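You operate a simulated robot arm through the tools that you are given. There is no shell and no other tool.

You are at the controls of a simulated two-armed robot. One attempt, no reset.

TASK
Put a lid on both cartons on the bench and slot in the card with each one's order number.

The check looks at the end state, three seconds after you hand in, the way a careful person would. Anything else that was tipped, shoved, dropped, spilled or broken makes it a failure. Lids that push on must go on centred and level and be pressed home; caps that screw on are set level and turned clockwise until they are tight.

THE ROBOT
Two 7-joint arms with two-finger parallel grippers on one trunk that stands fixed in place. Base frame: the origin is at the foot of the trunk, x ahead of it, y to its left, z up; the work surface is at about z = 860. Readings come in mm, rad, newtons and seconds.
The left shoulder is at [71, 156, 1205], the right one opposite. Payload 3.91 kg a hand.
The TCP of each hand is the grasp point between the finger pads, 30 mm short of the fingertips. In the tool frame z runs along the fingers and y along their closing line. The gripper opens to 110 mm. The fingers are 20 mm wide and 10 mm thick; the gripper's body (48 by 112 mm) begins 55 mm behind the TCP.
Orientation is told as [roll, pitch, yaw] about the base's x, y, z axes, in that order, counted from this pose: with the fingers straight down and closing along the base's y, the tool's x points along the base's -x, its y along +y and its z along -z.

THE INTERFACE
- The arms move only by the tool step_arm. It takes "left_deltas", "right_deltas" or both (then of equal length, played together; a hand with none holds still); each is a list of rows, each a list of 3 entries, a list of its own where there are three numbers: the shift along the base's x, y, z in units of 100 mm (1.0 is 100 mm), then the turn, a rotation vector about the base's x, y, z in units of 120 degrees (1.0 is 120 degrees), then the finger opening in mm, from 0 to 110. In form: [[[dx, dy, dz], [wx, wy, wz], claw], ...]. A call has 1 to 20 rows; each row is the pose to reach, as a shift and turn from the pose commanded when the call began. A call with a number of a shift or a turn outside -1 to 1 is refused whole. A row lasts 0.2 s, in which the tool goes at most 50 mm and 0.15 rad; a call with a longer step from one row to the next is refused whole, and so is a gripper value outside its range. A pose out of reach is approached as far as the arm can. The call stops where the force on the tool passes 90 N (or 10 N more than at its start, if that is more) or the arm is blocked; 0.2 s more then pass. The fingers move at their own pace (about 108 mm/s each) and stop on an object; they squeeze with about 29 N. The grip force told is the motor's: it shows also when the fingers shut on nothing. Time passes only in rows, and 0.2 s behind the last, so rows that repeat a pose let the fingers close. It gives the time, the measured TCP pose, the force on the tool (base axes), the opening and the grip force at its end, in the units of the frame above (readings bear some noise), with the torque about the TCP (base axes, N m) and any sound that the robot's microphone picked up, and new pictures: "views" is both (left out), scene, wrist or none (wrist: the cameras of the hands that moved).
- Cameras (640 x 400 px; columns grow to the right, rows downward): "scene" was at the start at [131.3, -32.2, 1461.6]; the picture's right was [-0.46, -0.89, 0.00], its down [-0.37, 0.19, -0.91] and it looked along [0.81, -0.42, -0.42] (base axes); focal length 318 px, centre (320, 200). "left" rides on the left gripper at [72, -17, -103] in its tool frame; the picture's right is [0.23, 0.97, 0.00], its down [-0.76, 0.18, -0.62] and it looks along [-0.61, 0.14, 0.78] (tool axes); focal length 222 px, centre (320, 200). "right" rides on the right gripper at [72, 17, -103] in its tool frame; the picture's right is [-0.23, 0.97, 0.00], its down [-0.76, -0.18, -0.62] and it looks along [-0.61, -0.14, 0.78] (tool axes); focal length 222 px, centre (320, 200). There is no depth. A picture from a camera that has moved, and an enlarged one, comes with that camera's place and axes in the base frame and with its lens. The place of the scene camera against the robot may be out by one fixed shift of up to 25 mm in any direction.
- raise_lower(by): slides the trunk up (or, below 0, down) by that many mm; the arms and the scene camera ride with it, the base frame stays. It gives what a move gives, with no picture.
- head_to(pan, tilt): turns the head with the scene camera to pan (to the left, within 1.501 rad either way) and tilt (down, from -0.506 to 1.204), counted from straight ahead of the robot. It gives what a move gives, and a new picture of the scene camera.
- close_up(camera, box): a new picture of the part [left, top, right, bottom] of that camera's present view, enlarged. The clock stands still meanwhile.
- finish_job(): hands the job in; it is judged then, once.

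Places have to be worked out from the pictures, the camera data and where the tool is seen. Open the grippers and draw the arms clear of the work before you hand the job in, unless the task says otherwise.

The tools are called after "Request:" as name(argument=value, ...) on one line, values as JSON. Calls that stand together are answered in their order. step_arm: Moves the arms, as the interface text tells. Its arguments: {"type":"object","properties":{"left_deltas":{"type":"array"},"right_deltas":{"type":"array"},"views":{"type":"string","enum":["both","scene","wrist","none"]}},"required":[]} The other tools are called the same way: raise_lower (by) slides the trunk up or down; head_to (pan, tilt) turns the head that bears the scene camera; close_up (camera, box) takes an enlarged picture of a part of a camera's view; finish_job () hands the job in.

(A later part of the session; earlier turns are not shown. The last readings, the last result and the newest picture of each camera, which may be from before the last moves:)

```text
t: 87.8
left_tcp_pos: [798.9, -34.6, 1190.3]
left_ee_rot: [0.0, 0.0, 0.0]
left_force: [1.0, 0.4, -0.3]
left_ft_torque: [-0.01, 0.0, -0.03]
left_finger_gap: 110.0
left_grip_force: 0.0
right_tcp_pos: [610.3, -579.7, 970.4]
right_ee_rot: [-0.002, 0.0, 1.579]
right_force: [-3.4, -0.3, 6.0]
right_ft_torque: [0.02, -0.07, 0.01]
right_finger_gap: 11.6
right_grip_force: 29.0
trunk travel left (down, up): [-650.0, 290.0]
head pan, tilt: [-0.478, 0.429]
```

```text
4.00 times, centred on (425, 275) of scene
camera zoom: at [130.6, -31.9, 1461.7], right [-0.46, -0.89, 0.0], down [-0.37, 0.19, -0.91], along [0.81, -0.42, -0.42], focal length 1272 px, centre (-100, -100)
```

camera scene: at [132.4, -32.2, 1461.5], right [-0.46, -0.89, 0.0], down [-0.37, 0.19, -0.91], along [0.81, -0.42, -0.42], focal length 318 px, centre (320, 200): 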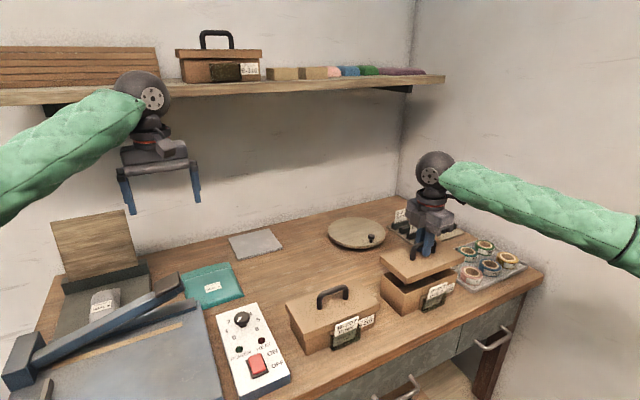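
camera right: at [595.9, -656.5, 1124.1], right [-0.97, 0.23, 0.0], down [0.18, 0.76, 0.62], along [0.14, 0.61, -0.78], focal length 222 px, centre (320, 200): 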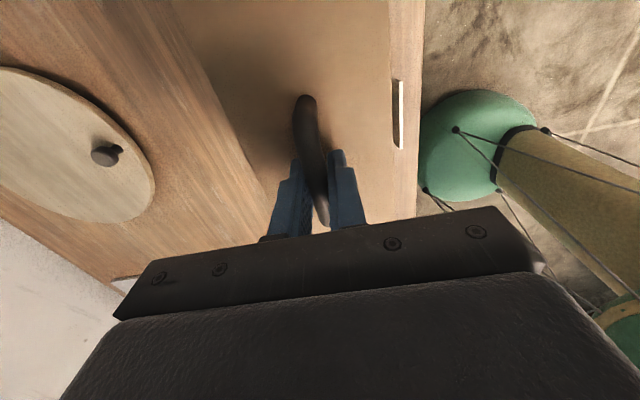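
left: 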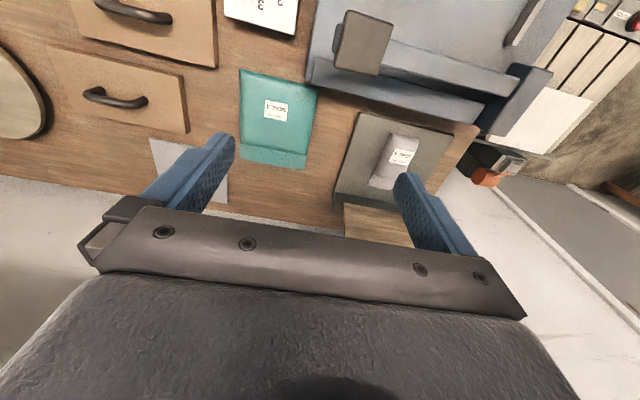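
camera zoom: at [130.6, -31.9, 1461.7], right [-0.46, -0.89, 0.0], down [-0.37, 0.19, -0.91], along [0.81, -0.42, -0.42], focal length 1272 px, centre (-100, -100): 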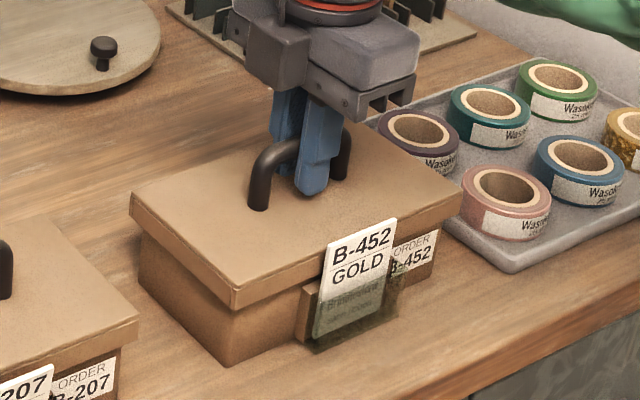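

First resistance appears (6 N) at about the same height as on the other carton. I go 2 mm further to feel whether it yields.

Request:
step_arm(right_deltas=[[[0, 0, -0.01], [0, 0, 0], 0], [[0, 0, -0.02], [0, 0, 0], 0], [[0, 0, -0.02], [0, 0, 0], 0]], views="none")

Request:
step_arm(right_deltas=[[[0, 0, -0.01], [0, 0, 0], 0], [[0, 0, -0.02], [0, 0, 0], 0], [[0, 0, -0.02], [0, 0, 0], 0]], views="none")

Request:
close_up(camera="scene", box=[394, 282, 414, 302])

Request:
close_up(camera="scene", box=[444, 258, 464, 278])

Request:
close_up(camera="scene", box=[376, 256, 396, 276])

```text
t: 88.6
left_tcp_pos: [797.6, -33.8, 1192.3]
left_ee_rot: [0.001, -0.001, 0.003]
left_force: [-0.4, 0.3, 0.0]
left_ft_torque: [-0.05, -0.01, 0.01]
left_finger_gap: 110.0
left_grip_force: 0.1
right_tcp_pos: [608.9, -580.2, 969.8]
right_ee_rot: [-0.003, 0.0, 1.58]
right_force: [0.9, -2.8, 26.1]
right_ft_torque: [0.11, 0.02, 0.02]
right_finger_gap: 11.6
right_grip_force: 28.7
trunk travel left (down, up): [-650.0, 290.0]
head pan, tilt: [-0.478, 0.429]
```

```text
t: 89.4
left_tcp_pos: [798.1, -33.8, 1191.0]
left_ee_rot: [-0.002, -0.001, -0.001]
left_force: [0.1, 0.4, -0.5]
left_ft_torque: [0.01, -0.01, 0.01]
left_finger_gap: 109.8
left_grip_force: 0.0
right_tcp_pos: [609.4, -578.1, 968.2]
right_ee_rot: [-0.005, -0.001, 1.579]
right_force: [3.6, -4.2, 31.5]
right_ft_torque: [0.01, -0.01, 0.02]
right_finger_gap: 11.6
right_grip_force: 29.0
trunk travel left (down, up): [-650.0, 290.0]
head pan, tilt: [-0.478, 0.429]
```

```text
16.00 times, centred on (404, 292) of scene
camera zoom: at [129.6, -30.6, 1461.9], right [-0.46, -0.89, 0.0], down [-0.37, 0.19, -0.91], along [0.81, -0.42, -0.42], focal length 5087 px, centre (-1024, -1272)
```

zoom: 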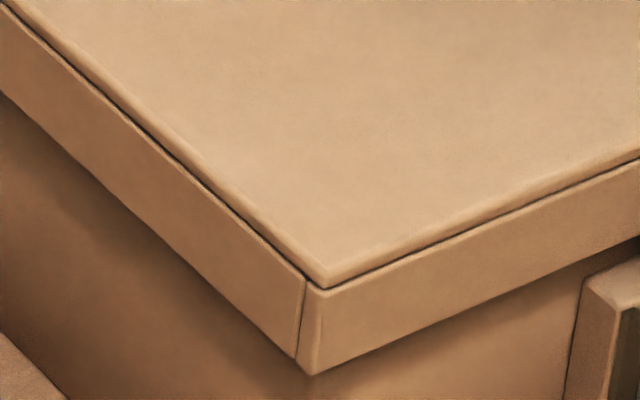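

```text
16.00 times, centred on (454, 268) of scene
camera zoom: at [129.6, -30.6, 1461.9], right [-0.46, -0.89, 0.0], down [-0.37, 0.19, -0.91], along [0.81, -0.42, -0.42], focal length 5087 px, centre (-1824, -888)
```

zoom: 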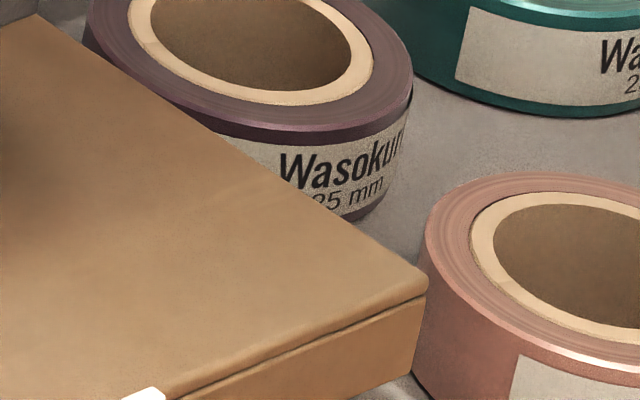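

```text
16.00 times, centred on (386, 266) of scene
camera zoom: at [129.6, -30.6, 1461.9], right [-0.46, -0.89, 0.0], down [-0.37, 0.19, -0.91], along [0.81, -0.42, -0.42], focal length 5087 px, centre (-736, -856)
```

zoom: 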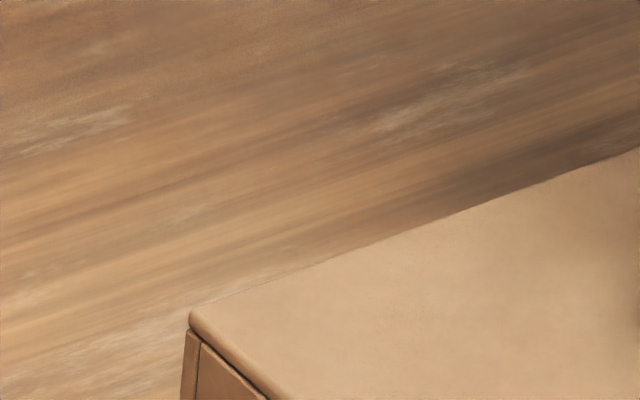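

This lid followed the hand further down than the first one did. I release it, and probe its top height with the fingertips straddling the handle.

Request:
step_arm(right_deltas=[[[0, 0, 0.02], [0, 0, 0], 0], [[0, 0, 0.02], [0, 0, 0], 50], [[0, 0, 0.02], [0, 0, 0], 50], [[0, 0, 0.02], [0, 0, 0], 50]], views="none")

Request:
step_arm(right_deltas=[[[0, 0, -0.02], [0, 0, 0], 50], [[0, 0, -0.02], [0, 0, 0], 50]], views="none")

Request:
step_arm(right_deltas=[[[0, 0, -0.015], [0, 0, 0], 50], [[0, 0, -0.015], [0, 0, 0], 50]], views="none")

Request:
step_arm(right_deltas=[[[0, 0, -0.015], [0, 0, 0], 50], [[0, 0, -0.015], [0, 0, 0], 50]], views="none")

```text
t: 90.4
left_tcp_pos: [800.2, -33.5, 1189.3]
left_ee_rot: [-0.001, 0.0, 0.001]
left_force: [-0.2, -0.2, -0.7]
left_ft_torque: [-0.04, 0.0, 0.01]
left_finger_gap: 110.0
left_grip_force: 0.0
right_tcp_pos: [610.6, -579.4, 968.0]
right_ee_rot: [-0.001, 0.001, 1.58]
right_force: [-0.3, 0.7, -0.3]
right_ft_torque: [0.0, -0.01, -0.01]
right_finger_gap: 50.1
right_grip_force: 0.1
trunk travel left (down, up): [-650.0, 290.0]
head pan, tilt: [-0.478, 0.429]
```

```text
t: 91.0
left_tcp_pos: [799.0, -34.5, 1191.1]
left_ee_rot: [0.0, 0.001, 0.001]
left_force: [0.6, -0.3, -0.2]
left_ft_torque: [0.0, -0.01, 0.0]
left_finger_gap: 110.1
left_grip_force: 0.1
right_tcp_pos: [611.3, -579.7, 966.7]
right_ee_rot: [0.001, 0.0, 1.58]
right_force: [0.5, 0.3, -0.5]
right_ft_torque: [0.01, 0.01, 0.0]
right_finger_gap: 50.0
right_grip_force: 0.0
trunk travel left (down, up): [-650.0, 290.0]
head pan, tilt: [-0.478, 0.429]
```

```text
t: 91.6
left_tcp_pos: [799.3, -35.1, 1189.7]
left_ee_rot: [-0.001, 0.001, 0.002]
left_force: [-0.2, 1.0, -0.3]
left_ft_torque: [-0.02, 0.0, 0.01]
left_finger_gap: 110.3
left_grip_force: 0.0
right_tcp_pos: [610.9, -580.1, 966.3]
right_ee_rot: [0.001, 0.001, 1.58]
right_force: [-1.2, 0.7, -0.1]
right_ft_torque: [0.0, -0.01, -0.01]
right_finger_gap: 50.2
right_grip_force: 0.1
trunk travel left (down, up): [-650.0, 290.0]
head pan, tilt: [-0.478, 0.429]
```

```text
t: 92.2
left_tcp_pos: [799.5, -35.9, 1189.7]
left_ee_rot: [0.001, 0.0, 0.002]
left_force: [0.3, 0.5, 0.2]
left_ft_torque: [0.01, 0.02, 0.04]
left_finger_gap: 109.9
left_grip_force: 0.1
right_tcp_pos: [610.8, -579.8, 964.4]
right_ee_rot: [-0.002, 0.001, 1.579]
right_force: [0.2, 0.5, 3.0]
right_ft_torque: [0.0, 0.02, 0.02]
right_finger_gap: 49.8
right_grip_force: 0.0
trunk travel left (down, up): [-650.0, 290.0]
head pan, tilt: [-0.478, 0.429]
```

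Contact came at z≈934.0, the same as the first lid, though it looked lower under load. I check the corners again in the picture now.

Request:
close_up(camera="scene", box=[394, 282, 414, 302])

Request:
close_up(camera="scene", box=[444, 258, 464, 278])

Request:
close_up(camera="scene", box=[370, 225, 480, 325])

Request:
close_up(camera="scene", box=[360, 290, 390, 330])

Request:
close_up(camera="scene", box=[295, 320, 335, 360])

```text
16.00 times, centred on (404, 292) of scene
camera zoom: at [131.2, -31.9, 1461.7], right [-0.46, -0.89, 0.0], down [-0.37, 0.19, -0.91], along [0.81, -0.42, -0.42], focal length 5087 px, centre (-1024, -1272)
```

zoom: 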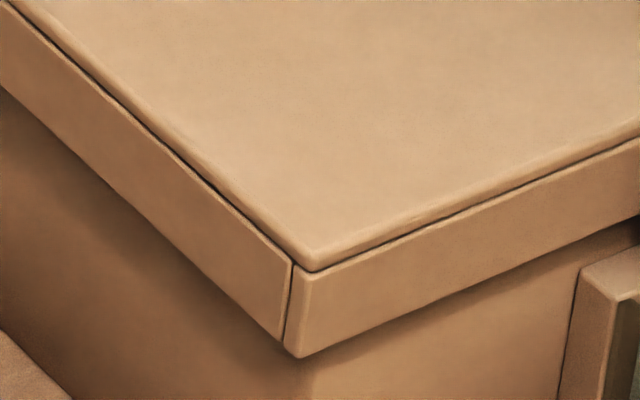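

```text
16.00 times, centred on (454, 268) of scene
camera zoom: at [131.2, -31.9, 1461.7], right [-0.46, -0.89, 0.0], down [-0.37, 0.19, -0.91], along [0.81, -0.42, -0.42], focal length 5087 px, centre (-1824, -888)
```

zoom: 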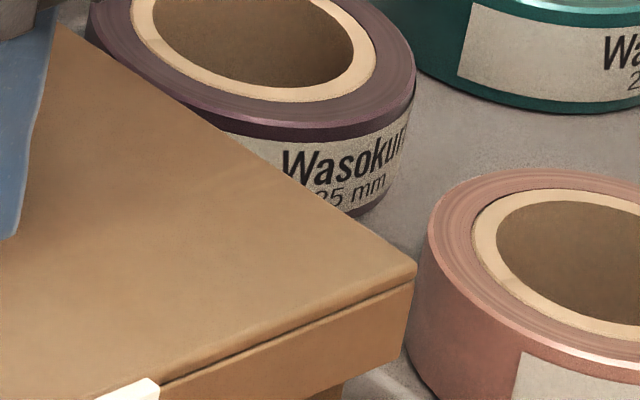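

```text
4.00 times, centred on (425, 275) of scene
camera zoom: at [131.2, -31.9, 1461.7], right [-0.46, -0.89, 0.0], down [-0.37, 0.19, -0.91], along [0.81, -0.42, -0.42], focal length 1272 px, centre (-100, -100)
```

zoom: 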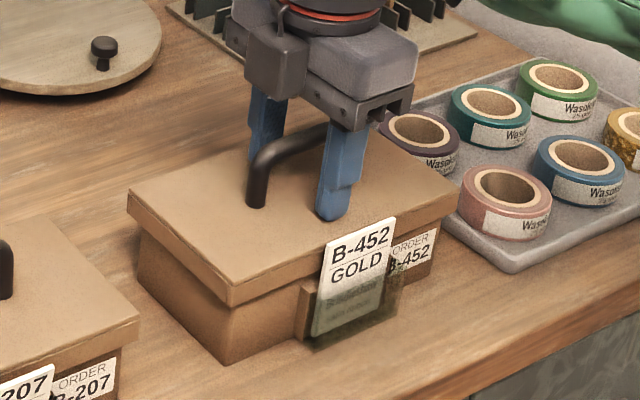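

```text
10.00 times, centred on (375, 310) of scene
camera zoom: at [131.2, -31.9, 1461.7], right [-0.46, -0.89, 0.0], down [-0.37, 0.19, -0.91], along [0.81, -0.42, -0.42], focal length 3179 px, centre (-230, -900)
```

zoom: 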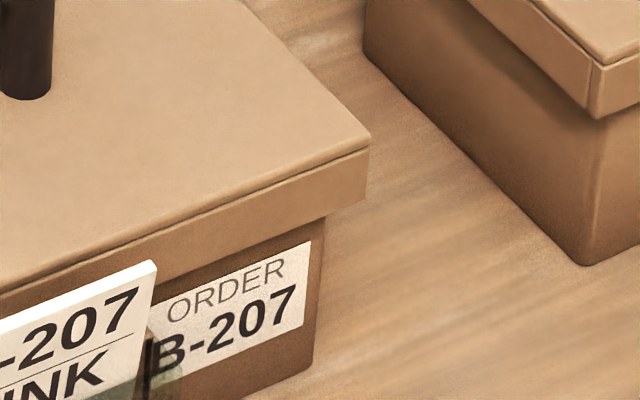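

```text
10.00 times, centred on (315, 340) of scene
camera zoom: at [131.2, -31.9, 1461.7], right [-0.46, -0.89, 0.0], down [-0.37, 0.19, -0.91], along [0.81, -0.42, -0.42], focal length 3179 px, centre (370, -1200)
```

zoom: 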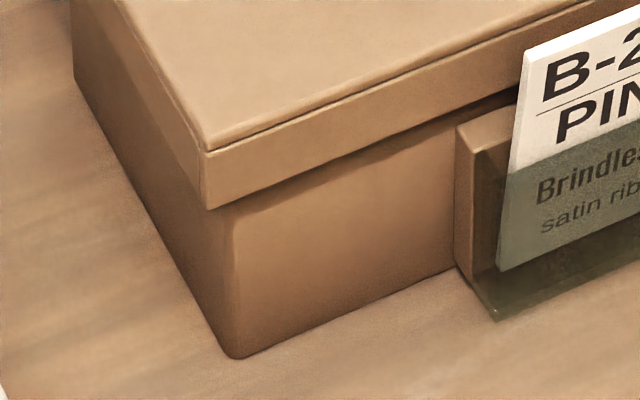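

Both lids stop at the same height, but compared with the sample's label-to-skirt gap they may still be 1–2 mm high. I'll press directly above the walls with closed fingers, starting at the left (+y) end of B-452's lid: first rise and move over (611, -500).

Request:
step_arm(right_deltas=[[[0, 0, 0.4], [0, 0, 0], 50], [[0, 0, 0.8], [0, 0, -0.004], 50], [[0, 0.4, 0.8], [0, 0, -0.004], 20], [[0, 0.8, 0.8], [0, 0, -0.004], 0], [[0, 0.8, 0.4], [0, 0, -0.004], 0], [[0, 0.8, 0.1], [0, 0, -0.004], 0], [[0, 0.8, 0.1], [0, 0, -0.004], 0]], views="both")

Request:
close_up(camera="scene", box=[370, 225, 480, 325])

Request:
close_up(camera="right", box=[200, 0, 440, 200])

```text
t: 93.8
left_tcp_pos: [798.8, -35.4, 1189.9]
left_ee_rot: [0.001, -0.001, 0.003]
left_force: [0.7, 0.2, -0.9]
left_ft_torque: [-0.01, 0.02, 0.0]
left_finger_gap: 110.2
left_grip_force: 0.2
right_tcp_pos: [610.3, -499.6, 974.8]
right_ee_rot: [0.0, -0.001, 1.571]
right_force: [-0.2, -0.5, -0.7]
right_ft_torque: [-0.02, -0.01, 0.0]
right_finger_gap: 0.0
right_grip_force: 28.4
trunk travel left (down, up): [-650.0, 290.0]
head pan, tilt: [-0.478, 0.429]
camera scene: at [131.0, -32.2, 1461.6], right [-0.46, -0.89, 0.0], down [-0.37, 0.19, -0.91], along [0.81, -0.42, -0.42], focal length 318 px, centre (320, 200)
camera right: at [594.1, -572.2, 1078.5], right [-0.97, 0.23, 0.0], down [0.18, 0.76, 0.62], along [0.14, 0.61, -0.78], focal length 222 px, centre (320, 200)
```

scene: 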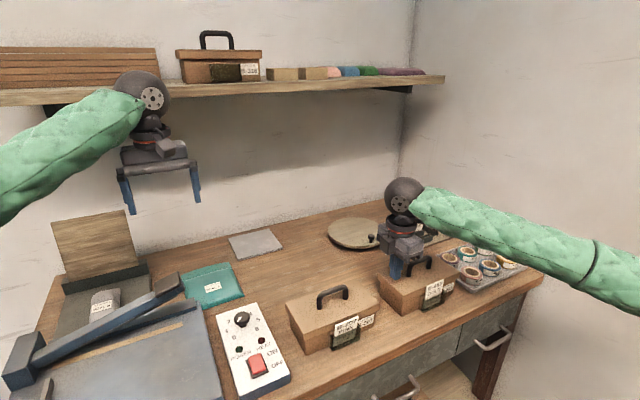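
right: 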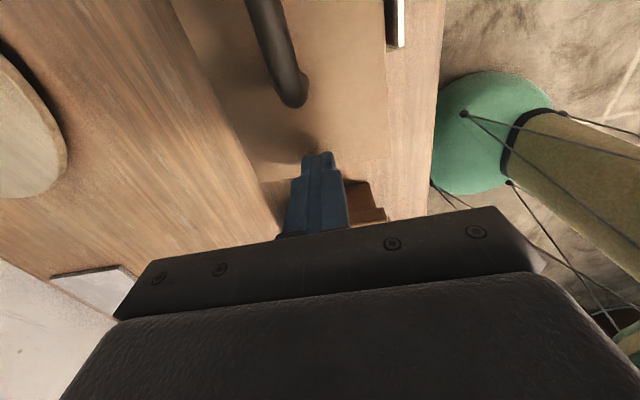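

```text
4.00 times, centred on (425, 275) of scene
camera zoom: at [131.0, -32.2, 1461.6], right [-0.46, -0.89, 0.0], down [-0.37, 0.19, -0.91], along [0.81, -0.42, -0.42], focal length 1272 px, centre (-100, -100)
```

zoom: 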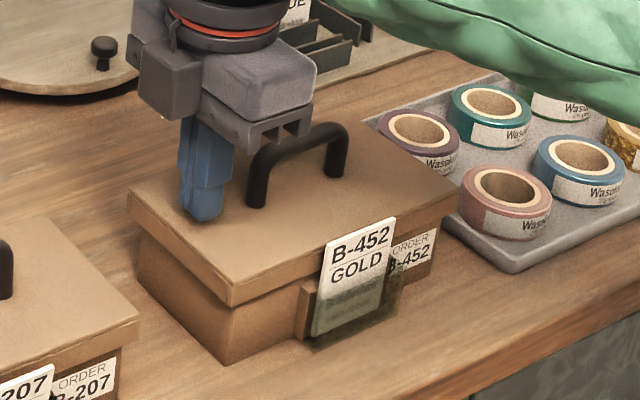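

```text
2.00 times, centred on (320, 100) of right
camera zoom: at [594.1, -572.2, 1078.5], right [-0.97, 0.23, 0.0], down [0.18, 0.76, 0.62], along [0.14, 0.61, -0.78], focal length 444 px, centre (320, 400)
```

zoom: 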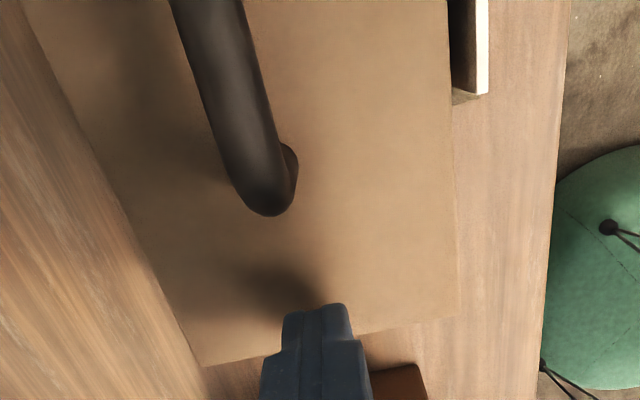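

The closed fingers are over the lid's left end, above the wall. I lower to contact and press in steps, reading force and height.

Request:
step_arm(right_deltas=[[[0, 0, -0.07], [0, 0, 0], 0], [[0, 0, -0.1], [0, 0, 0], 0], [[0, 0, -0.1], [0, 0, 0], 0]], views="none")

Request:
step_arm(right_deltas=[[[0, 0, -0.02], [0, 0, 0], 0], [[0, 0, -0.02], [0, 0, 0], 0]], views="none")

Request:
step_arm(right_deltas=[[[0, 0, -0.02], [0, 0, 0], 0], [[0, 0, -0.02], [0, 0, 0], 0]], views="none")

Request:
close_up(camera="scene", box=[370, 225, 480, 325])

```text
t: 94.6
left_tcp_pos: [798.6, -35.0, 1189.9]
left_ee_rot: [0.0, 0.0, 0.0]
left_force: [0.1, 0.0, 0.1]
left_ft_torque: [0.01, -0.04, 0.0]
left_finger_gap: 110.0
left_grip_force: 0.0
right_tcp_pos: [610.6, -499.1, 964.2]
right_ee_rot: [0.002, 0.001, 1.571]
right_force: [-0.4, -0.4, -0.1]
right_ft_torque: [-0.01, 0.02, 0.0]
right_finger_gap: 0.0
right_grip_force: 28.6
trunk travel left (down, up): [-650.0, 290.0]
head pan, tilt: [-0.478, 0.429]
```

```text
t: 95.2
left_tcp_pos: [800.1, -34.8, 1190.8]
left_ee_rot: [0.0, -0.001, 0.001]
left_force: [0.6, 0.4, 0.2]
left_ft_torque: [0.01, 0.0, -0.01]
left_finger_gap: 109.9
left_grip_force: 0.2
right_tcp_pos: [611.0, -499.4, 963.7]
right_ee_rot: [-0.003, 0.0, 1.572]
right_force: [4.1, -0.3, 15.3]
right_ft_torque: [-0.03, -0.11, 0.04]
right_finger_gap: 0.0
right_grip_force: 28.6
trunk travel left (down, up): [-650.0, 290.0]
head pan, tilt: [-0.478, 0.429]
```

```text
t: 95.8
left_tcp_pos: [798.1, -33.1, 1191.3]
left_ee_rot: [-0.002, -0.002, -0.001]
left_force: [-0.4, 0.3, 0.4]
left_ft_torque: [0.0, 0.02, 0.02]
left_finger_gap: 110.1
left_grip_force: 0.1
right_tcp_pos: [610.4, -499.4, 963.9]
right_ee_rot: [-0.005, 0.001, 1.572]
right_force: [7.9, -4.0, 38.4]
right_ft_torque: [-0.12, -0.25, 0.06]
right_finger_gap: 0.0
right_grip_force: 29.2
trunk travel left (down, up): [-650.0, 290.0]
head pan, tilt: [-0.478, 0.429]
```

```text
4.00 times, centred on (425, 275) of scene
camera zoom: at [129.6, -30.4, 1462.2], right [-0.46, -0.89, 0.0], down [-0.37, 0.19, -0.91], along [0.81, -0.42, -0.42], focal length 1272 px, centre (-100, -100)
```

zoom: 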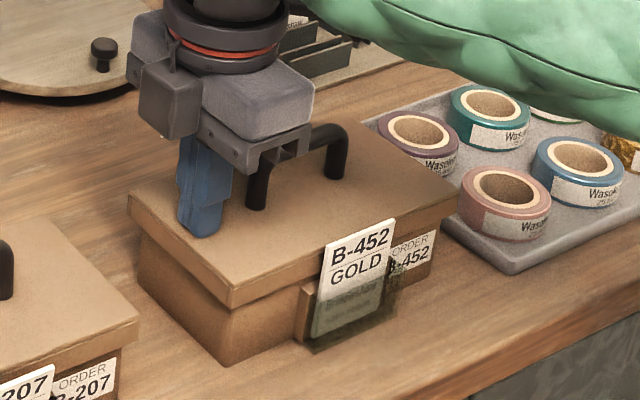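

At the left end contact is about 1 mm lower than at the centre, so this lid may be slightly high at the other end. I probe the right (−y) end the same way.

Request:
step_arm(right_deltas=[[[0, 0, 0.4], [0, 0, 0], 0], [[0, 0, 0.8], [0, 0, 0], 0], [[0, -0.45, 0.8], [0, 0, 0], 0], [[0, -0.9, 0.8], [0, 0, 0], 0], [[0, -1.0, 0.8], [0, 0, 0], 0]], views="none")

Request:
step_arm(right_deltas=[[[0, -0.4, 0], [0, 0, 0], 0], [[0, -0.62, 0], [0, 0, 0], 0], [[0, -0.62, -0.4], [0, 0, 0], 0], [[0, -0.62, -0.74], [0, 0, 0], 0], [[0, -0.62, -0.74], [0, 0, 0], 0]], views="both")

Request:
close_up(camera="scene", box=[370, 225, 480, 325])

```text
t: 97.0
left_tcp_pos: [798.8, -35.3, 1190.8]
left_ee_rot: [-0.001, 0.002, 0.002]
left_force: [0.1, 0.2, -0.5]
left_ft_torque: [-0.04, 0.0, 0.03]
left_finger_gap: 110.0
left_grip_force: 0.0
right_tcp_pos: [610.0, -602.0, 1040.5]
right_ee_rot: [0.0, 0.0, 1.573]
right_force: [0.3, 0.3, -0.1]
right_ft_torque: [-0.03, 0.01, 0.0]
right_finger_gap: 0.1
right_grip_force: 28.9
trunk travel left (down, up): [-650.0, 290.0]
head pan, tilt: [-0.478, 0.429]
```

```text
t: 98.2
left_tcp_pos: [798.6, -34.6, 1190.2]
left_ee_rot: [0.0, 0.0, 0.002]
left_force: [-0.8, 0.3, -0.1]
left_ft_torque: [-0.02, 0.01, 0.0]
left_finger_gap: 110.1
left_grip_force: 0.0
right_tcp_pos: [611.3, -661.4, 964.5]
right_ee_rot: [-0.002, -0.002, 1.57]
right_force: [0.1, -1.5, -0.1]
right_ft_torque: [0.0, -0.01, 0.02]
right_finger_gap: 0.0
right_grip_force: 28.7
trunk travel left (down, up): [-650.0, 290.0]
head pan, tilt: [-0.478, 0.429]
camera scene: at [131.1, -31.8, 1461.7], right [-0.46, -0.89, 0.0], down [-0.37, 0.19, -0.91], along [0.81, -0.42, -0.42], focal length 318 px, centre (320, 200)
camera right: at [594.3, -734.0, 1068.5], right [-0.97, 0.23, 0.0], down [0.18, 0.76, 0.62], along [0.14, 0.61, -0.78], focal length 222 px, centre (320, 200)
```

scene: 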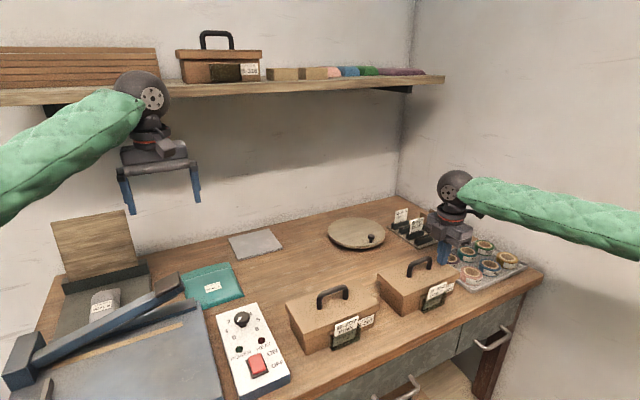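
right: 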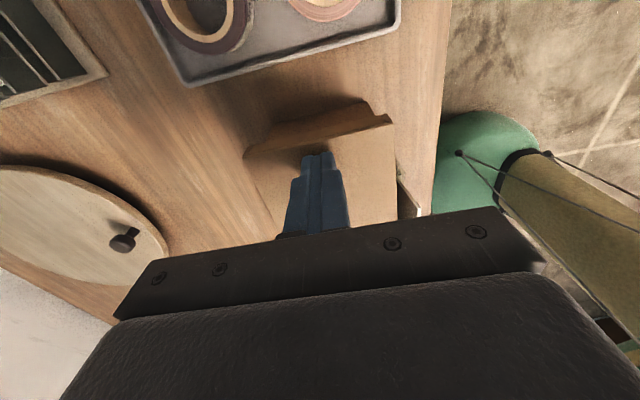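

```text
4.00 times, centred on (425, 275) of scene
camera zoom: at [131.1, -31.8, 1461.7], right [-0.46, -0.89, 0.0], down [-0.37, 0.19, -0.91], along [0.81, -0.42, -0.42], focal length 1272 px, centre (-100, -100)
```

zoom: 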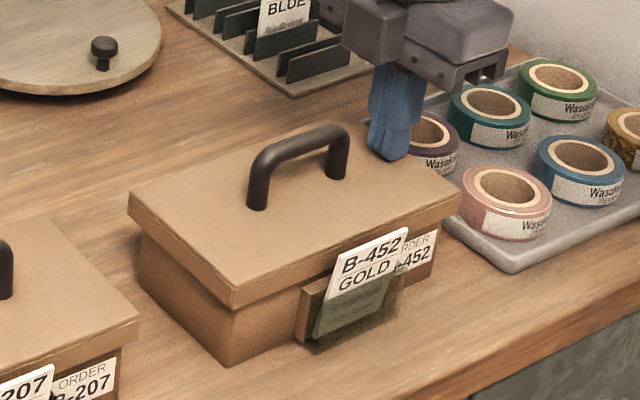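

I probe the right end now.

Request:
step_arm(right_deltas=[[[0, 0, -0.02], [0, 0, 0], 0], [[0, 0, -0.02], [0, 0, 0], 0]], views="none")

Request:
step_arm(right_deltas=[[[0, 0, -0.02], [0, 0, 0], 0], [[0, 0, -0.02], [0, 0, 0], 0]], views="none")

Request:
step_arm(right_deltas=[[[0, 0, -0.02], [0, 0, 0], 0], [[0, 0, -0.02], [0, 0, 0], 0]], views="none")

Request:
step_arm(right_deltas=[[[0, 0, -0.02], [0, 0, 0], 0], [[0, 0, -0.02], [0, 0, 0], 0]], views="none")

```text
t: 98.8
left_tcp_pos: [799.8, -34.0, 1191.0]
left_ee_rot: [0.001, -0.001, 0.001]
left_force: [0.8, 0.4, -0.6]
left_ft_torque: [-0.01, -0.02, -0.01]
left_finger_gap: 110.3
left_grip_force: 0.2
right_tcp_pos: [611.1, -661.5, 964.5]
right_ee_rot: [0.0, 0.0, 1.57]
right_force: [0.4, -0.7, 4.4]
right_ft_torque: [-0.01, 0.0, -0.02]
right_finger_gap: 0.1
right_grip_force: 29.3
trunk travel left (down, up): [-650.0, 290.0]
head pan, tilt: [-0.478, 0.429]
```

```text
t: 99.4
left_tcp_pos: [799.6, -34.5, 1191.2]
left_ee_rot: [0.0, 0.0, 0.001]
left_force: [0.3, -0.7, -0.4]
left_ft_torque: [0.03, 0.01, 0.01]
left_finger_gap: 110.2
left_grip_force: 0.0
right_tcp_pos: [609.2, -661.9, 963.4]
right_ee_rot: [-0.004, 0.001, 1.571]
right_force: [5.0, -2.2, 19.3]
right_ft_torque: [-0.02, -0.21, -0.03]
right_finger_gap: 0.0
right_grip_force: 29.1
trunk travel left (down, up): [-650.0, 290.0]
head pan, tilt: [-0.478, 0.429]
```

```text
t: 100.0
left_tcp_pos: [798.3, -34.0, 1191.9]
left_ee_rot: [-0.001, -0.001, -0.001]
left_force: [-0.6, -0.2, -0.3]
left_ft_torque: [-0.03, 0.01, 0.03]
left_finger_gap: 110.0
left_grip_force: 0.1
right_tcp_pos: [610.4, -661.0, 963.2]
right_ee_rot: [-0.006, 0.004, 1.568]
right_force: [6.8, -8.1, 41.6]
right_ft_torque: [-0.15, -0.21, -0.04]
right_finger_gap: 0.1
right_grip_force: 29.7
trunk travel left (down, up): [-650.0, 290.0]
head pan, tilt: [-0.478, 0.429]
```

```text
t: 100.6
left_tcp_pos: [796.7, -32.1, 1193.3]
left_ee_rot: [-0.001, -0.002, 0.002]
left_force: [0.2, 0.7, -0.4]
left_ft_torque: [-0.02, -0.01, 0.01]
left_finger_gap: 109.7
left_grip_force: 0.1
right_tcp_pos: [609.5, -661.0, 962.4]
right_ee_rot: [-0.007, 0.003, 1.568]
right_force: [10.8, -15.5, 62.3]
right_ft_torque: [-0.28, -0.26, -0.12]
right_finger_gap: 0.0
right_grip_force: 29.2
trunk travel left (down, up): [-650.0, 290.0]
head pan, tilt: [-0.478, 0.429]
```

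Both ends give a hard stop (62 N with only arm flex), with top heights within a millimetre and equal to rim plus plate thickness, so this lid is home and level. I rise clear and inspect both cartons.

Request:
step_arm(right_deltas=[[[0, 0, 0.2], [0, 0, 0], 0], [[0, 0, 0.6], [0, 0, 0], 0], [[0, 0, 1.0], [0, 0, 0], 0], [[0, 0, 1.0], [0, 0, 0], 0]], views="scene")

Request:
close_up(camera="scene", box=[370, 225, 480, 325])

Request:
close_up(camera="scene", box=[280, 260, 400, 360])

Request:
close_up(camera="scene", box=[385, 275, 425, 320])

Request:
close_up(camera="scene", box=[435, 255, 475, 300])

```text
t: 101.6
left_tcp_pos: [798.1, -35.6, 1190.2]
left_ee_rot: [0.0, -0.001, 0.0]
left_force: [0.3, -0.3, 0.1]
left_ft_torque: [-0.03, 0.01, 0.04]
left_finger_gap: 110.2
left_grip_force: 0.1
right_tcp_pos: [611.0, -662.5, 1058.3]
right_ee_rot: [-0.001, 0.0, 1.572]
right_force: [0.3, 0.1, -0.5]
right_ft_torque: [0.01, 0.0, 0.01]
right_finger_gap: 0.1
right_grip_force: 29.1
trunk travel left (down, up): [-650.0, 290.0]
head pan, tilt: [-0.478, 0.429]
camera scene: at [131.0, -32.2, 1461.5], right [-0.46, -0.89, 0.0], down [-0.37, 0.19, -0.91], along [0.81, -0.42, -0.42], focal length 318 px, centre (320, 200)
```

scene: 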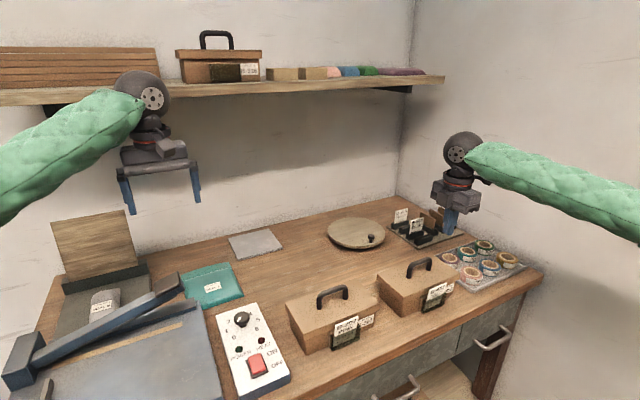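

```text
4.00 times, centred on (425, 275) of scene
camera zoom: at [131.0, -32.2, 1461.5], right [-0.46, -0.89, 0.0], down [-0.37, 0.19, -0.91], along [0.81, -0.42, -0.42], focal length 1272 px, centre (-100, -100)
```

zoom: 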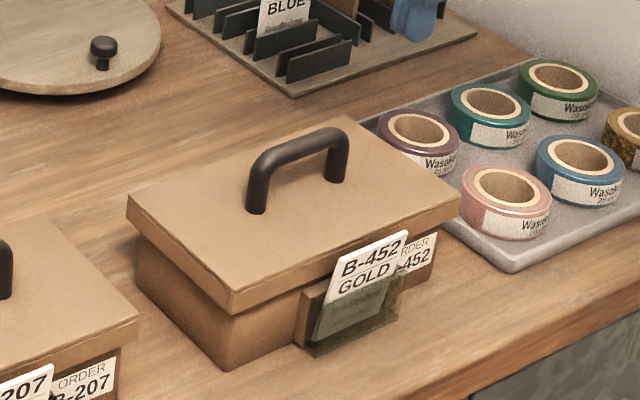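

```text
4.00 times, centred on (340, 310) of scene
camera zoom: at [131.0, -32.2, 1461.5], right [-0.46, -0.89, 0.0], down [-0.37, 0.19, -0.91], along [0.81, -0.42, -0.42], focal length 1272 px, centre (240, -240)
```

zoom: 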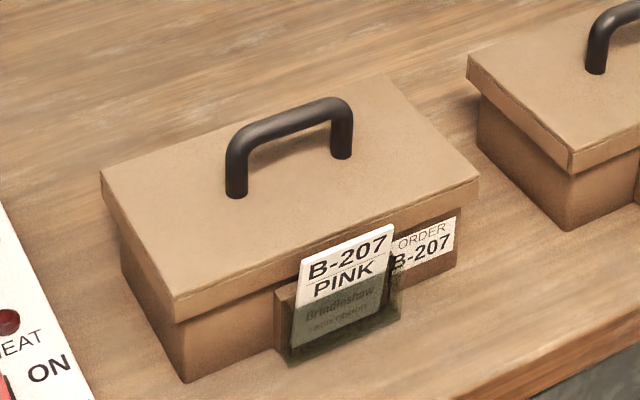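

```text
8.89 times, centred on (405, 298) of scene
camera zoom: at [131.0, -32.2, 1461.5], right [-0.46, -0.89, 0.0], down [-0.37, 0.19, -0.91], along [0.81, -0.42, -0.42], focal length 2826 px, centre (-436, -667)
```

zoom: 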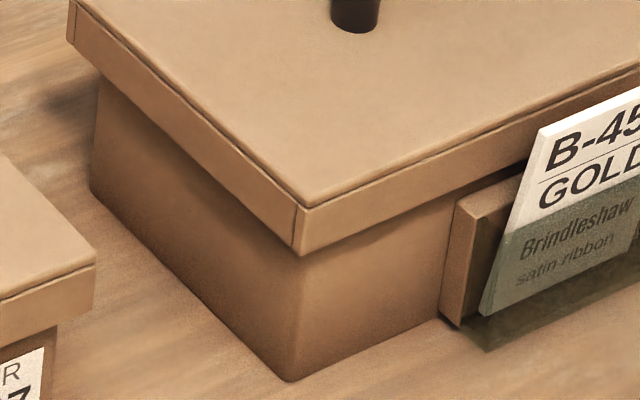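

```text
8.89 times, centred on (455, 278) of scene
camera zoom: at [131.0, -32.2, 1461.5], right [-0.46, -0.89, 0.0], down [-0.37, 0.19, -0.91], along [0.81, -0.42, -0.42], focal length 2826 px, centre (-880, -489)
```

zoom: 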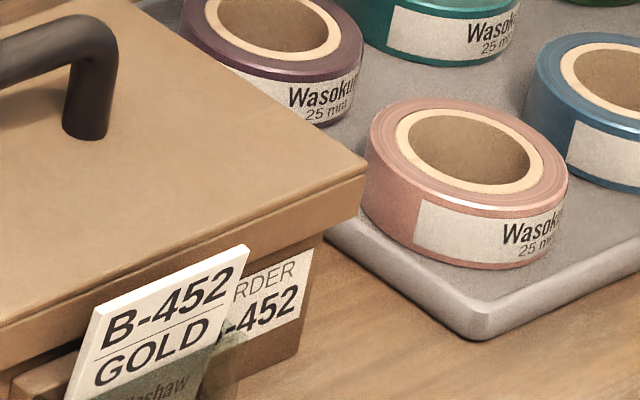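

Both lids look seated all round and the cards are in place. To be thorough I'll press B-207's lid above its end walls the same way; first to its right end near (617, -408).

Request:
step_arm(right_deltas=[[[0.02, 0.3, 0], [0, 0, 0], 0], [[0.03, 0.6, 0], [0, 0, 0], 0], [[0.03, 0.9, 0], [0, 0, 0], 0]], views="none")

Request:
step_arm(right_deltas=[[[0.02, 0.3, 0], [0, 0, 0], 0], [[0.03, 0.6, 0], [0, 0, 0], 0], [[0.03, 0.9, 0], [0, 0, 0], 0]], views="none")

Request:
step_arm(right_deltas=[[[0, 0.35, 0], [0, 0, 0], 0], [[0, 0.735, 0], [0, 0, 0], 0], [[0, 0.735, -0.45], [0, 0, 0], 0], [[0, 0.735, -0.85], [0, 0, 0], 0], [[0, 0.735, -0.85], [0, 0, 0], 0]], views="both")

Request:
close_up(camera="scene", box=[280, 240, 400, 360])

```text
t: 102.4
left_tcp_pos: [799.6, -34.8, 1190.0]
left_ee_rot: [0.0, 0.001, 0.0]
left_force: [-0.4, -0.1, 0.4]
left_ft_torque: [0.0, 0.07, 0.02]
left_finger_gap: 109.9
left_grip_force: 0.1
right_tcp_pos: [615.0, -572.5, 1056.5]
right_ee_rot: [0.0, 0.0, 1.571]
right_force: [0.6, 1.0, 0.6]
right_ft_torque: [0.0, 0.0, -0.03]
right_finger_gap: 0.0
right_grip_force: 28.8
trunk travel left (down, up): [-650.0, 290.0]
head pan, tilt: [-0.478, 0.429]
```

```text
t: 103.2
left_tcp_pos: [799.6, -35.4, 1188.9]
left_ee_rot: [0.0, 0.002, -0.001]
left_force: [-0.3, 0.1, -0.7]
left_ft_torque: [0.03, -0.02, 0.0]
left_finger_gap: 110.1
left_grip_force: 0.1
right_tcp_pos: [618.1, -483.0, 1058.3]
right_ee_rot: [0.0, -0.001, 1.569]
right_force: [0.5, 0.8, -0.7]
right_ft_torque: [-0.01, -0.01, -0.02]
right_finger_gap: 0.0
right_grip_force: 29.1
trunk travel left (down, up): [-650.0, 290.0]
head pan, tilt: [-0.478, 0.429]
```

```text
t: 104.4
left_tcp_pos: [798.9, -34.7, 1190.5]
left_ee_rot: [0.0, 0.0, 0.001]
left_force: [-0.6, 1.0, 0.1]
left_ft_torque: [-0.01, -0.01, -0.01]
left_finger_gap: 109.8
left_grip_force: 0.1
right_tcp_pos: [614.6, -408.2, 972.9]
right_ee_rot: [-0.002, -0.001, 1.571]
right_force: [-0.4, 0.7, -0.1]
right_ft_torque: [0.02, 0.0, 0.01]
right_finger_gap: 0.0
right_grip_force: 28.8
trunk travel left (down, up): [-650.0, 290.0]
head pan, tilt: [-0.478, 0.429]
camera scene: at [131.0, -32.2, 1461.6], right [-0.46, -0.89, 0.0], down [-0.37, 0.19, -0.91], along [0.81, -0.42, -0.42], focal length 318 px, centre (320, 200)
camera right: at [598.2, -480.5, 1075.2], right [-0.97, 0.23, 0.0], down [0.18, 0.76, 0.62], along [0.14, 0.61, -0.78], focal length 222 px, centre (320, 200)
```

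scene: 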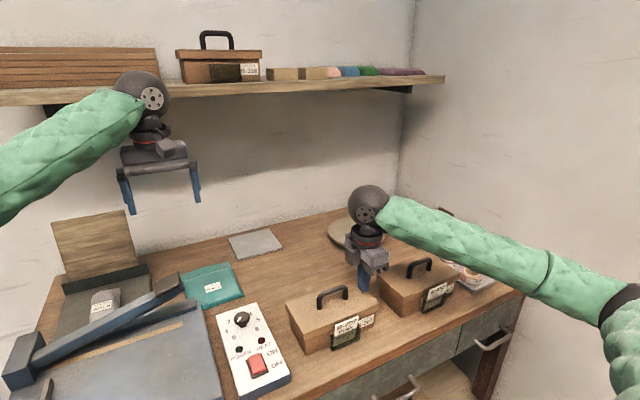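
right: 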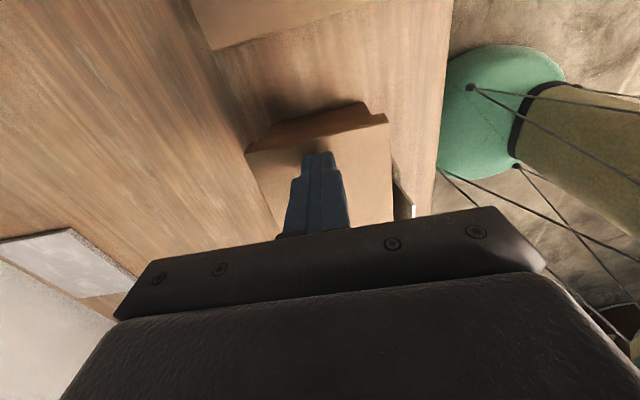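

```text
3.33 times, centred on (340, 300) of scene
camera zoom: at [131.0, -32.2, 1461.6], right [-0.46, -0.89, 0.0], down [-0.37, 0.19, -0.91], along [0.81, -0.42, -0.42], focal length 1060 px, centre (253, -133)
```

zoom: 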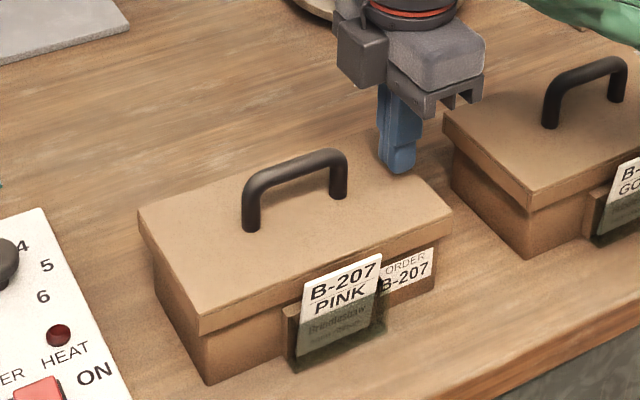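

The fingers are above the right end of B-207's lid. Lowering to contact and pressing in steps.

Request:
step_arm(right_deltas=[[[0, 0, -0.05], [0, 0, 0], 0], [[0, 0, -0.09], [0, 0, 0], 0], [[0, 0, -0.09], [0, 0, 0], 0]], views="none")

Request:
step_arm(right_deltas=[[[0, 0, -0.02], [0, 0, 0], 0], [[0, 0, -0.02], [0, 0, 0], 0]], views="none")

Request:
step_arm(right_deltas=[[[0, 0, -0.02], [0, 0, 0], 0], [[0, 0, -0.02], [0, 0, 0], 0]], views="none")

Request:
step_arm(right_deltas=[[[0, 0, -0.02], [0, 0, 0], 0], [[0, 0, -0.02], [0, 0, 0], 0]], views="none")

```text
t: 105.2
left_tcp_pos: [799.9, -34.9, 1190.3]
left_ee_rot: [-0.001, 0.001, 0.0]
left_force: [-0.5, 0.3, 0.0]
left_ft_torque: [-0.02, -0.01, 0.0]
left_finger_gap: 109.8
left_grip_force: 0.1
right_tcp_pos: [614.8, -408.2, 964.9]
right_ee_rot: [-0.001, 0.001, 1.572]
right_force: [0.0, 0.9, 2.5]
right_ft_torque: [0.0, -0.01, 0.01]
right_finger_gap: 0.0
right_grip_force: 28.5
trunk travel left (down, up): [-650.0, 290.0]
head pan, tilt: [-0.478, 0.429]
```

```text
t: 105.8
left_tcp_pos: [797.4, -34.7, 1190.9]
left_ee_rot: [0.001, 0.002, 0.001]
left_force: [-0.5, -0.1, 0.9]
left_ft_torque: [0.03, -0.01, -0.01]
left_finger_gap: 110.0
left_grip_force: 0.0
right_tcp_pos: [614.8, -408.8, 963.0]
right_ee_rot: [-0.004, 0.001, 1.571]
right_force: [5.0, -4.1, 25.0]
right_ft_torque: [-0.1, -0.12, 0.0]
right_finger_gap: 0.0
right_grip_force: 28.6
trunk travel left (down, up): [-650.0, 290.0]
head pan, tilt: [-0.478, 0.429]
```

```text
t: 106.4
left_tcp_pos: [796.8, -33.4, 1192.1]
left_ee_rot: [-0.003, 0.0, 0.001]
left_force: [0.5, -0.1, -0.8]
left_ft_torque: [-0.01, -0.03, -0.01]
left_finger_gap: 110.3
left_grip_force: 0.1
right_tcp_pos: [615.5, -406.9, 963.4]
right_ee_rot: [-0.008, 0.001, 1.571]
right_force: [7.6, -7.4, 53.1]
right_ft_torque: [-0.13, -0.18, -0.07]
right_finger_gap: 0.0
right_grip_force: 29.0
trunk travel left (down, up): [-650.0, 290.0]
head pan, tilt: [-0.478, 0.429]
```

```text
t: 107.0
left_tcp_pos: [795.6, -33.2, 1193.9]
left_ee_rot: [-0.003, -0.004, 0.0]
left_force: [-0.4, 0.2, 0.2]
left_ft_torque: [0.02, -0.01, -0.03]
left_finger_gap: 109.9
left_grip_force: 0.2
right_tcp_pos: [615.1, -407.3, 962.3]
right_ee_rot: [-0.01, 0.002, 1.569]
right_force: [8.0, -10.9, 79.7]
right_ft_torque: [-0.19, -0.2, -0.19]
right_finger_gap: 0.2
right_grip_force: 28.6
trunk travel left (down, up): [-650.0, 290.0]
head pan, tilt: [-0.478, 0.429]
```

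The right end is at z≈933.8 and hard (80 N). Now the left end of B-207's lid.

Request:
step_arm(right_deltas=[[[0, 0, 0.4], [0, 0, 0], 0], [[0, 0, 0.8], [0, 0, 0], 0], [[0, 0.45, 0.8], [0, 0, 0], 0], [[0, 0.9, 0.8], [0, 0, 0], 0], [[0, 1.0, 0.8], [0, 0, 0], 0]], views="none")

Request:
step_arm(right_deltas=[[[0, 0.4, 0], [0, 0, 0], 0], [[0, 0.63, 0], [0, 0, 0], 0], [[0, 0.63, -0.4], [0, 0, 0], 0], [[0, 0.63, -0.73], [0, 0, 0], 0], [[0, 0.63, -0.73], [0, 0, 0], 0]], views="scene")

Request:
step_arm(right_deltas=[[[0, 0, -0.02], [0, 0, 0], 0], [[0, 0, -0.02], [0, 0, 0], 0]], views="none")

Request:
step_arm(right_deltas=[[[0, 0, -0.02], [0, 0, 0], 0], [[0, 0, -0.02], [0, 0, 0], 0]], views="none")

Request:
step_arm(right_deltas=[[[0, 0, -0.02], [0, 0, 0], 0], [[0, 0, -0.02], [0, 0, 0], 0]], views="none")

```text
t: 108.2
left_tcp_pos: [799.6, -35.3, 1191.1]
left_ee_rot: [0.003, 0.0, 0.0]
left_force: [-0.2, -0.4, -0.3]
left_ft_torque: [-0.01, 0.01, 0.02]
left_finger_gap: 109.9
left_grip_force: 0.1
right_tcp_pos: [616.5, -308.9, 1036.6]
right_ee_rot: [0.001, -0.002, 1.569]
right_force: [0.3, -0.1, 0.8]
right_ft_torque: [0.0, 0.05, -0.01]
right_finger_gap: 0.0
right_grip_force: 28.6
trunk travel left (down, up): [-650.0, 290.0]
head pan, tilt: [-0.478, 0.429]
```

```text
t: 109.4
left_tcp_pos: [798.8, -34.5, 1188.8]
left_ee_rot: [-0.001, 0.0, 0.002]
left_force: [-0.7, 0.9, -0.8]
left_ft_torque: [0.01, -0.03, -0.02]
left_finger_gap: 109.9
left_grip_force: 0.0
right_tcp_pos: [617.1, -244.8, 964.8]
right_ee_rot: [-0.002, 0.001, 1.57]
right_force: [0.5, 2.2, 7.6]
right_ft_torque: [0.07, -0.02, 0.01]
right_finger_gap: 0.3
right_grip_force: 29.1
trunk travel left (down, up): [-650.0, 290.0]
head pan, tilt: [-0.478, 0.429]
camera scene: at [131.2, -31.6, 1461.8], right [-0.46, -0.89, 0.0], down [-0.37, 0.19, -0.91], along [0.81, -0.42, -0.42], focal length 318 px, centre (320, 200)
```

scene: 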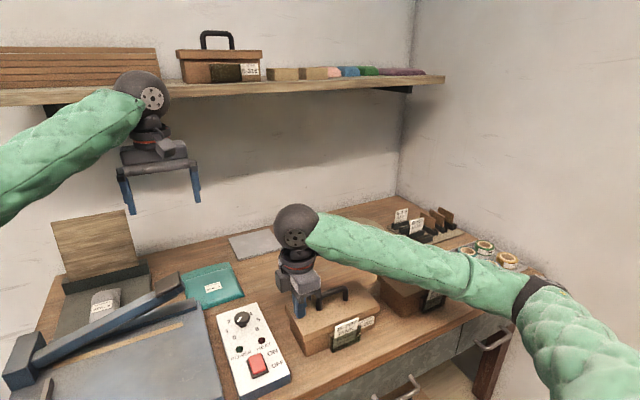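

```text
t: 110.0
left_tcp_pos: [798.5, -35.1, 1192.0]
left_ee_rot: [0.001, 0.001, 0.0]
left_force: [-1.1, -0.4, 0.1]
left_ft_torque: [-0.01, 0.01, 0.0]
left_finger_gap: 110.0
left_grip_force: 0.1
right_tcp_pos: [616.8, -244.4, 963.9]
right_ee_rot: [-0.004, 0.0, 1.57]
right_force: [4.5, 0.6, 22.8]
right_ft_torque: [0.02, -0.12, 0.05]
right_finger_gap: 0.0
right_grip_force: 28.9
trunk travel left (down, up): [-650.0, 290.0]
head pan, tilt: [-0.478, 0.429]
```

```text
t: 110.6
left_tcp_pos: [797.5, -32.9, 1191.6]
left_ee_rot: [-0.001, 0.0, -0.001]
left_force: [-0.3, -0.2, -0.7]
left_ft_torque: [-0.02, -0.03, 0.0]
left_finger_gap: 110.0
left_grip_force: 0.0
right_tcp_pos: [616.3, -245.1, 963.1]
right_ee_rot: [-0.005, 0.001, 1.569]
right_force: [9.4, -1.3, 44.6]
right_ft_torque: [-0.09, -0.25, 0.08]
right_finger_gap: 0.1
right_grip_force: 29.0
trunk travel left (down, up): [-650.0, 290.0]
head pan, tilt: [-0.478, 0.429]
```

```text
t: 111.2
left_tcp_pos: [797.6, -31.5, 1191.3]
left_ee_rot: [-0.003, -0.001, -0.001]
left_force: [0.2, -1.4, 0.1]
left_ft_torque: [0.0, 0.0, 0.0]
left_finger_gap: 109.7
left_grip_force: 0.1
right_tcp_pos: [615.6, -244.3, 963.0]
right_ee_rot: [-0.008, 0.001, 1.568]
right_force: [16.1, -4.6, 74.6]
right_ft_torque: [-0.23, -0.44, 0.12]
right_finger_gap: 0.1
right_grip_force: 28.7
trunk travel left (down, up): [-650.0, 290.0]
head pan, tilt: [-0.478, 0.429]
```

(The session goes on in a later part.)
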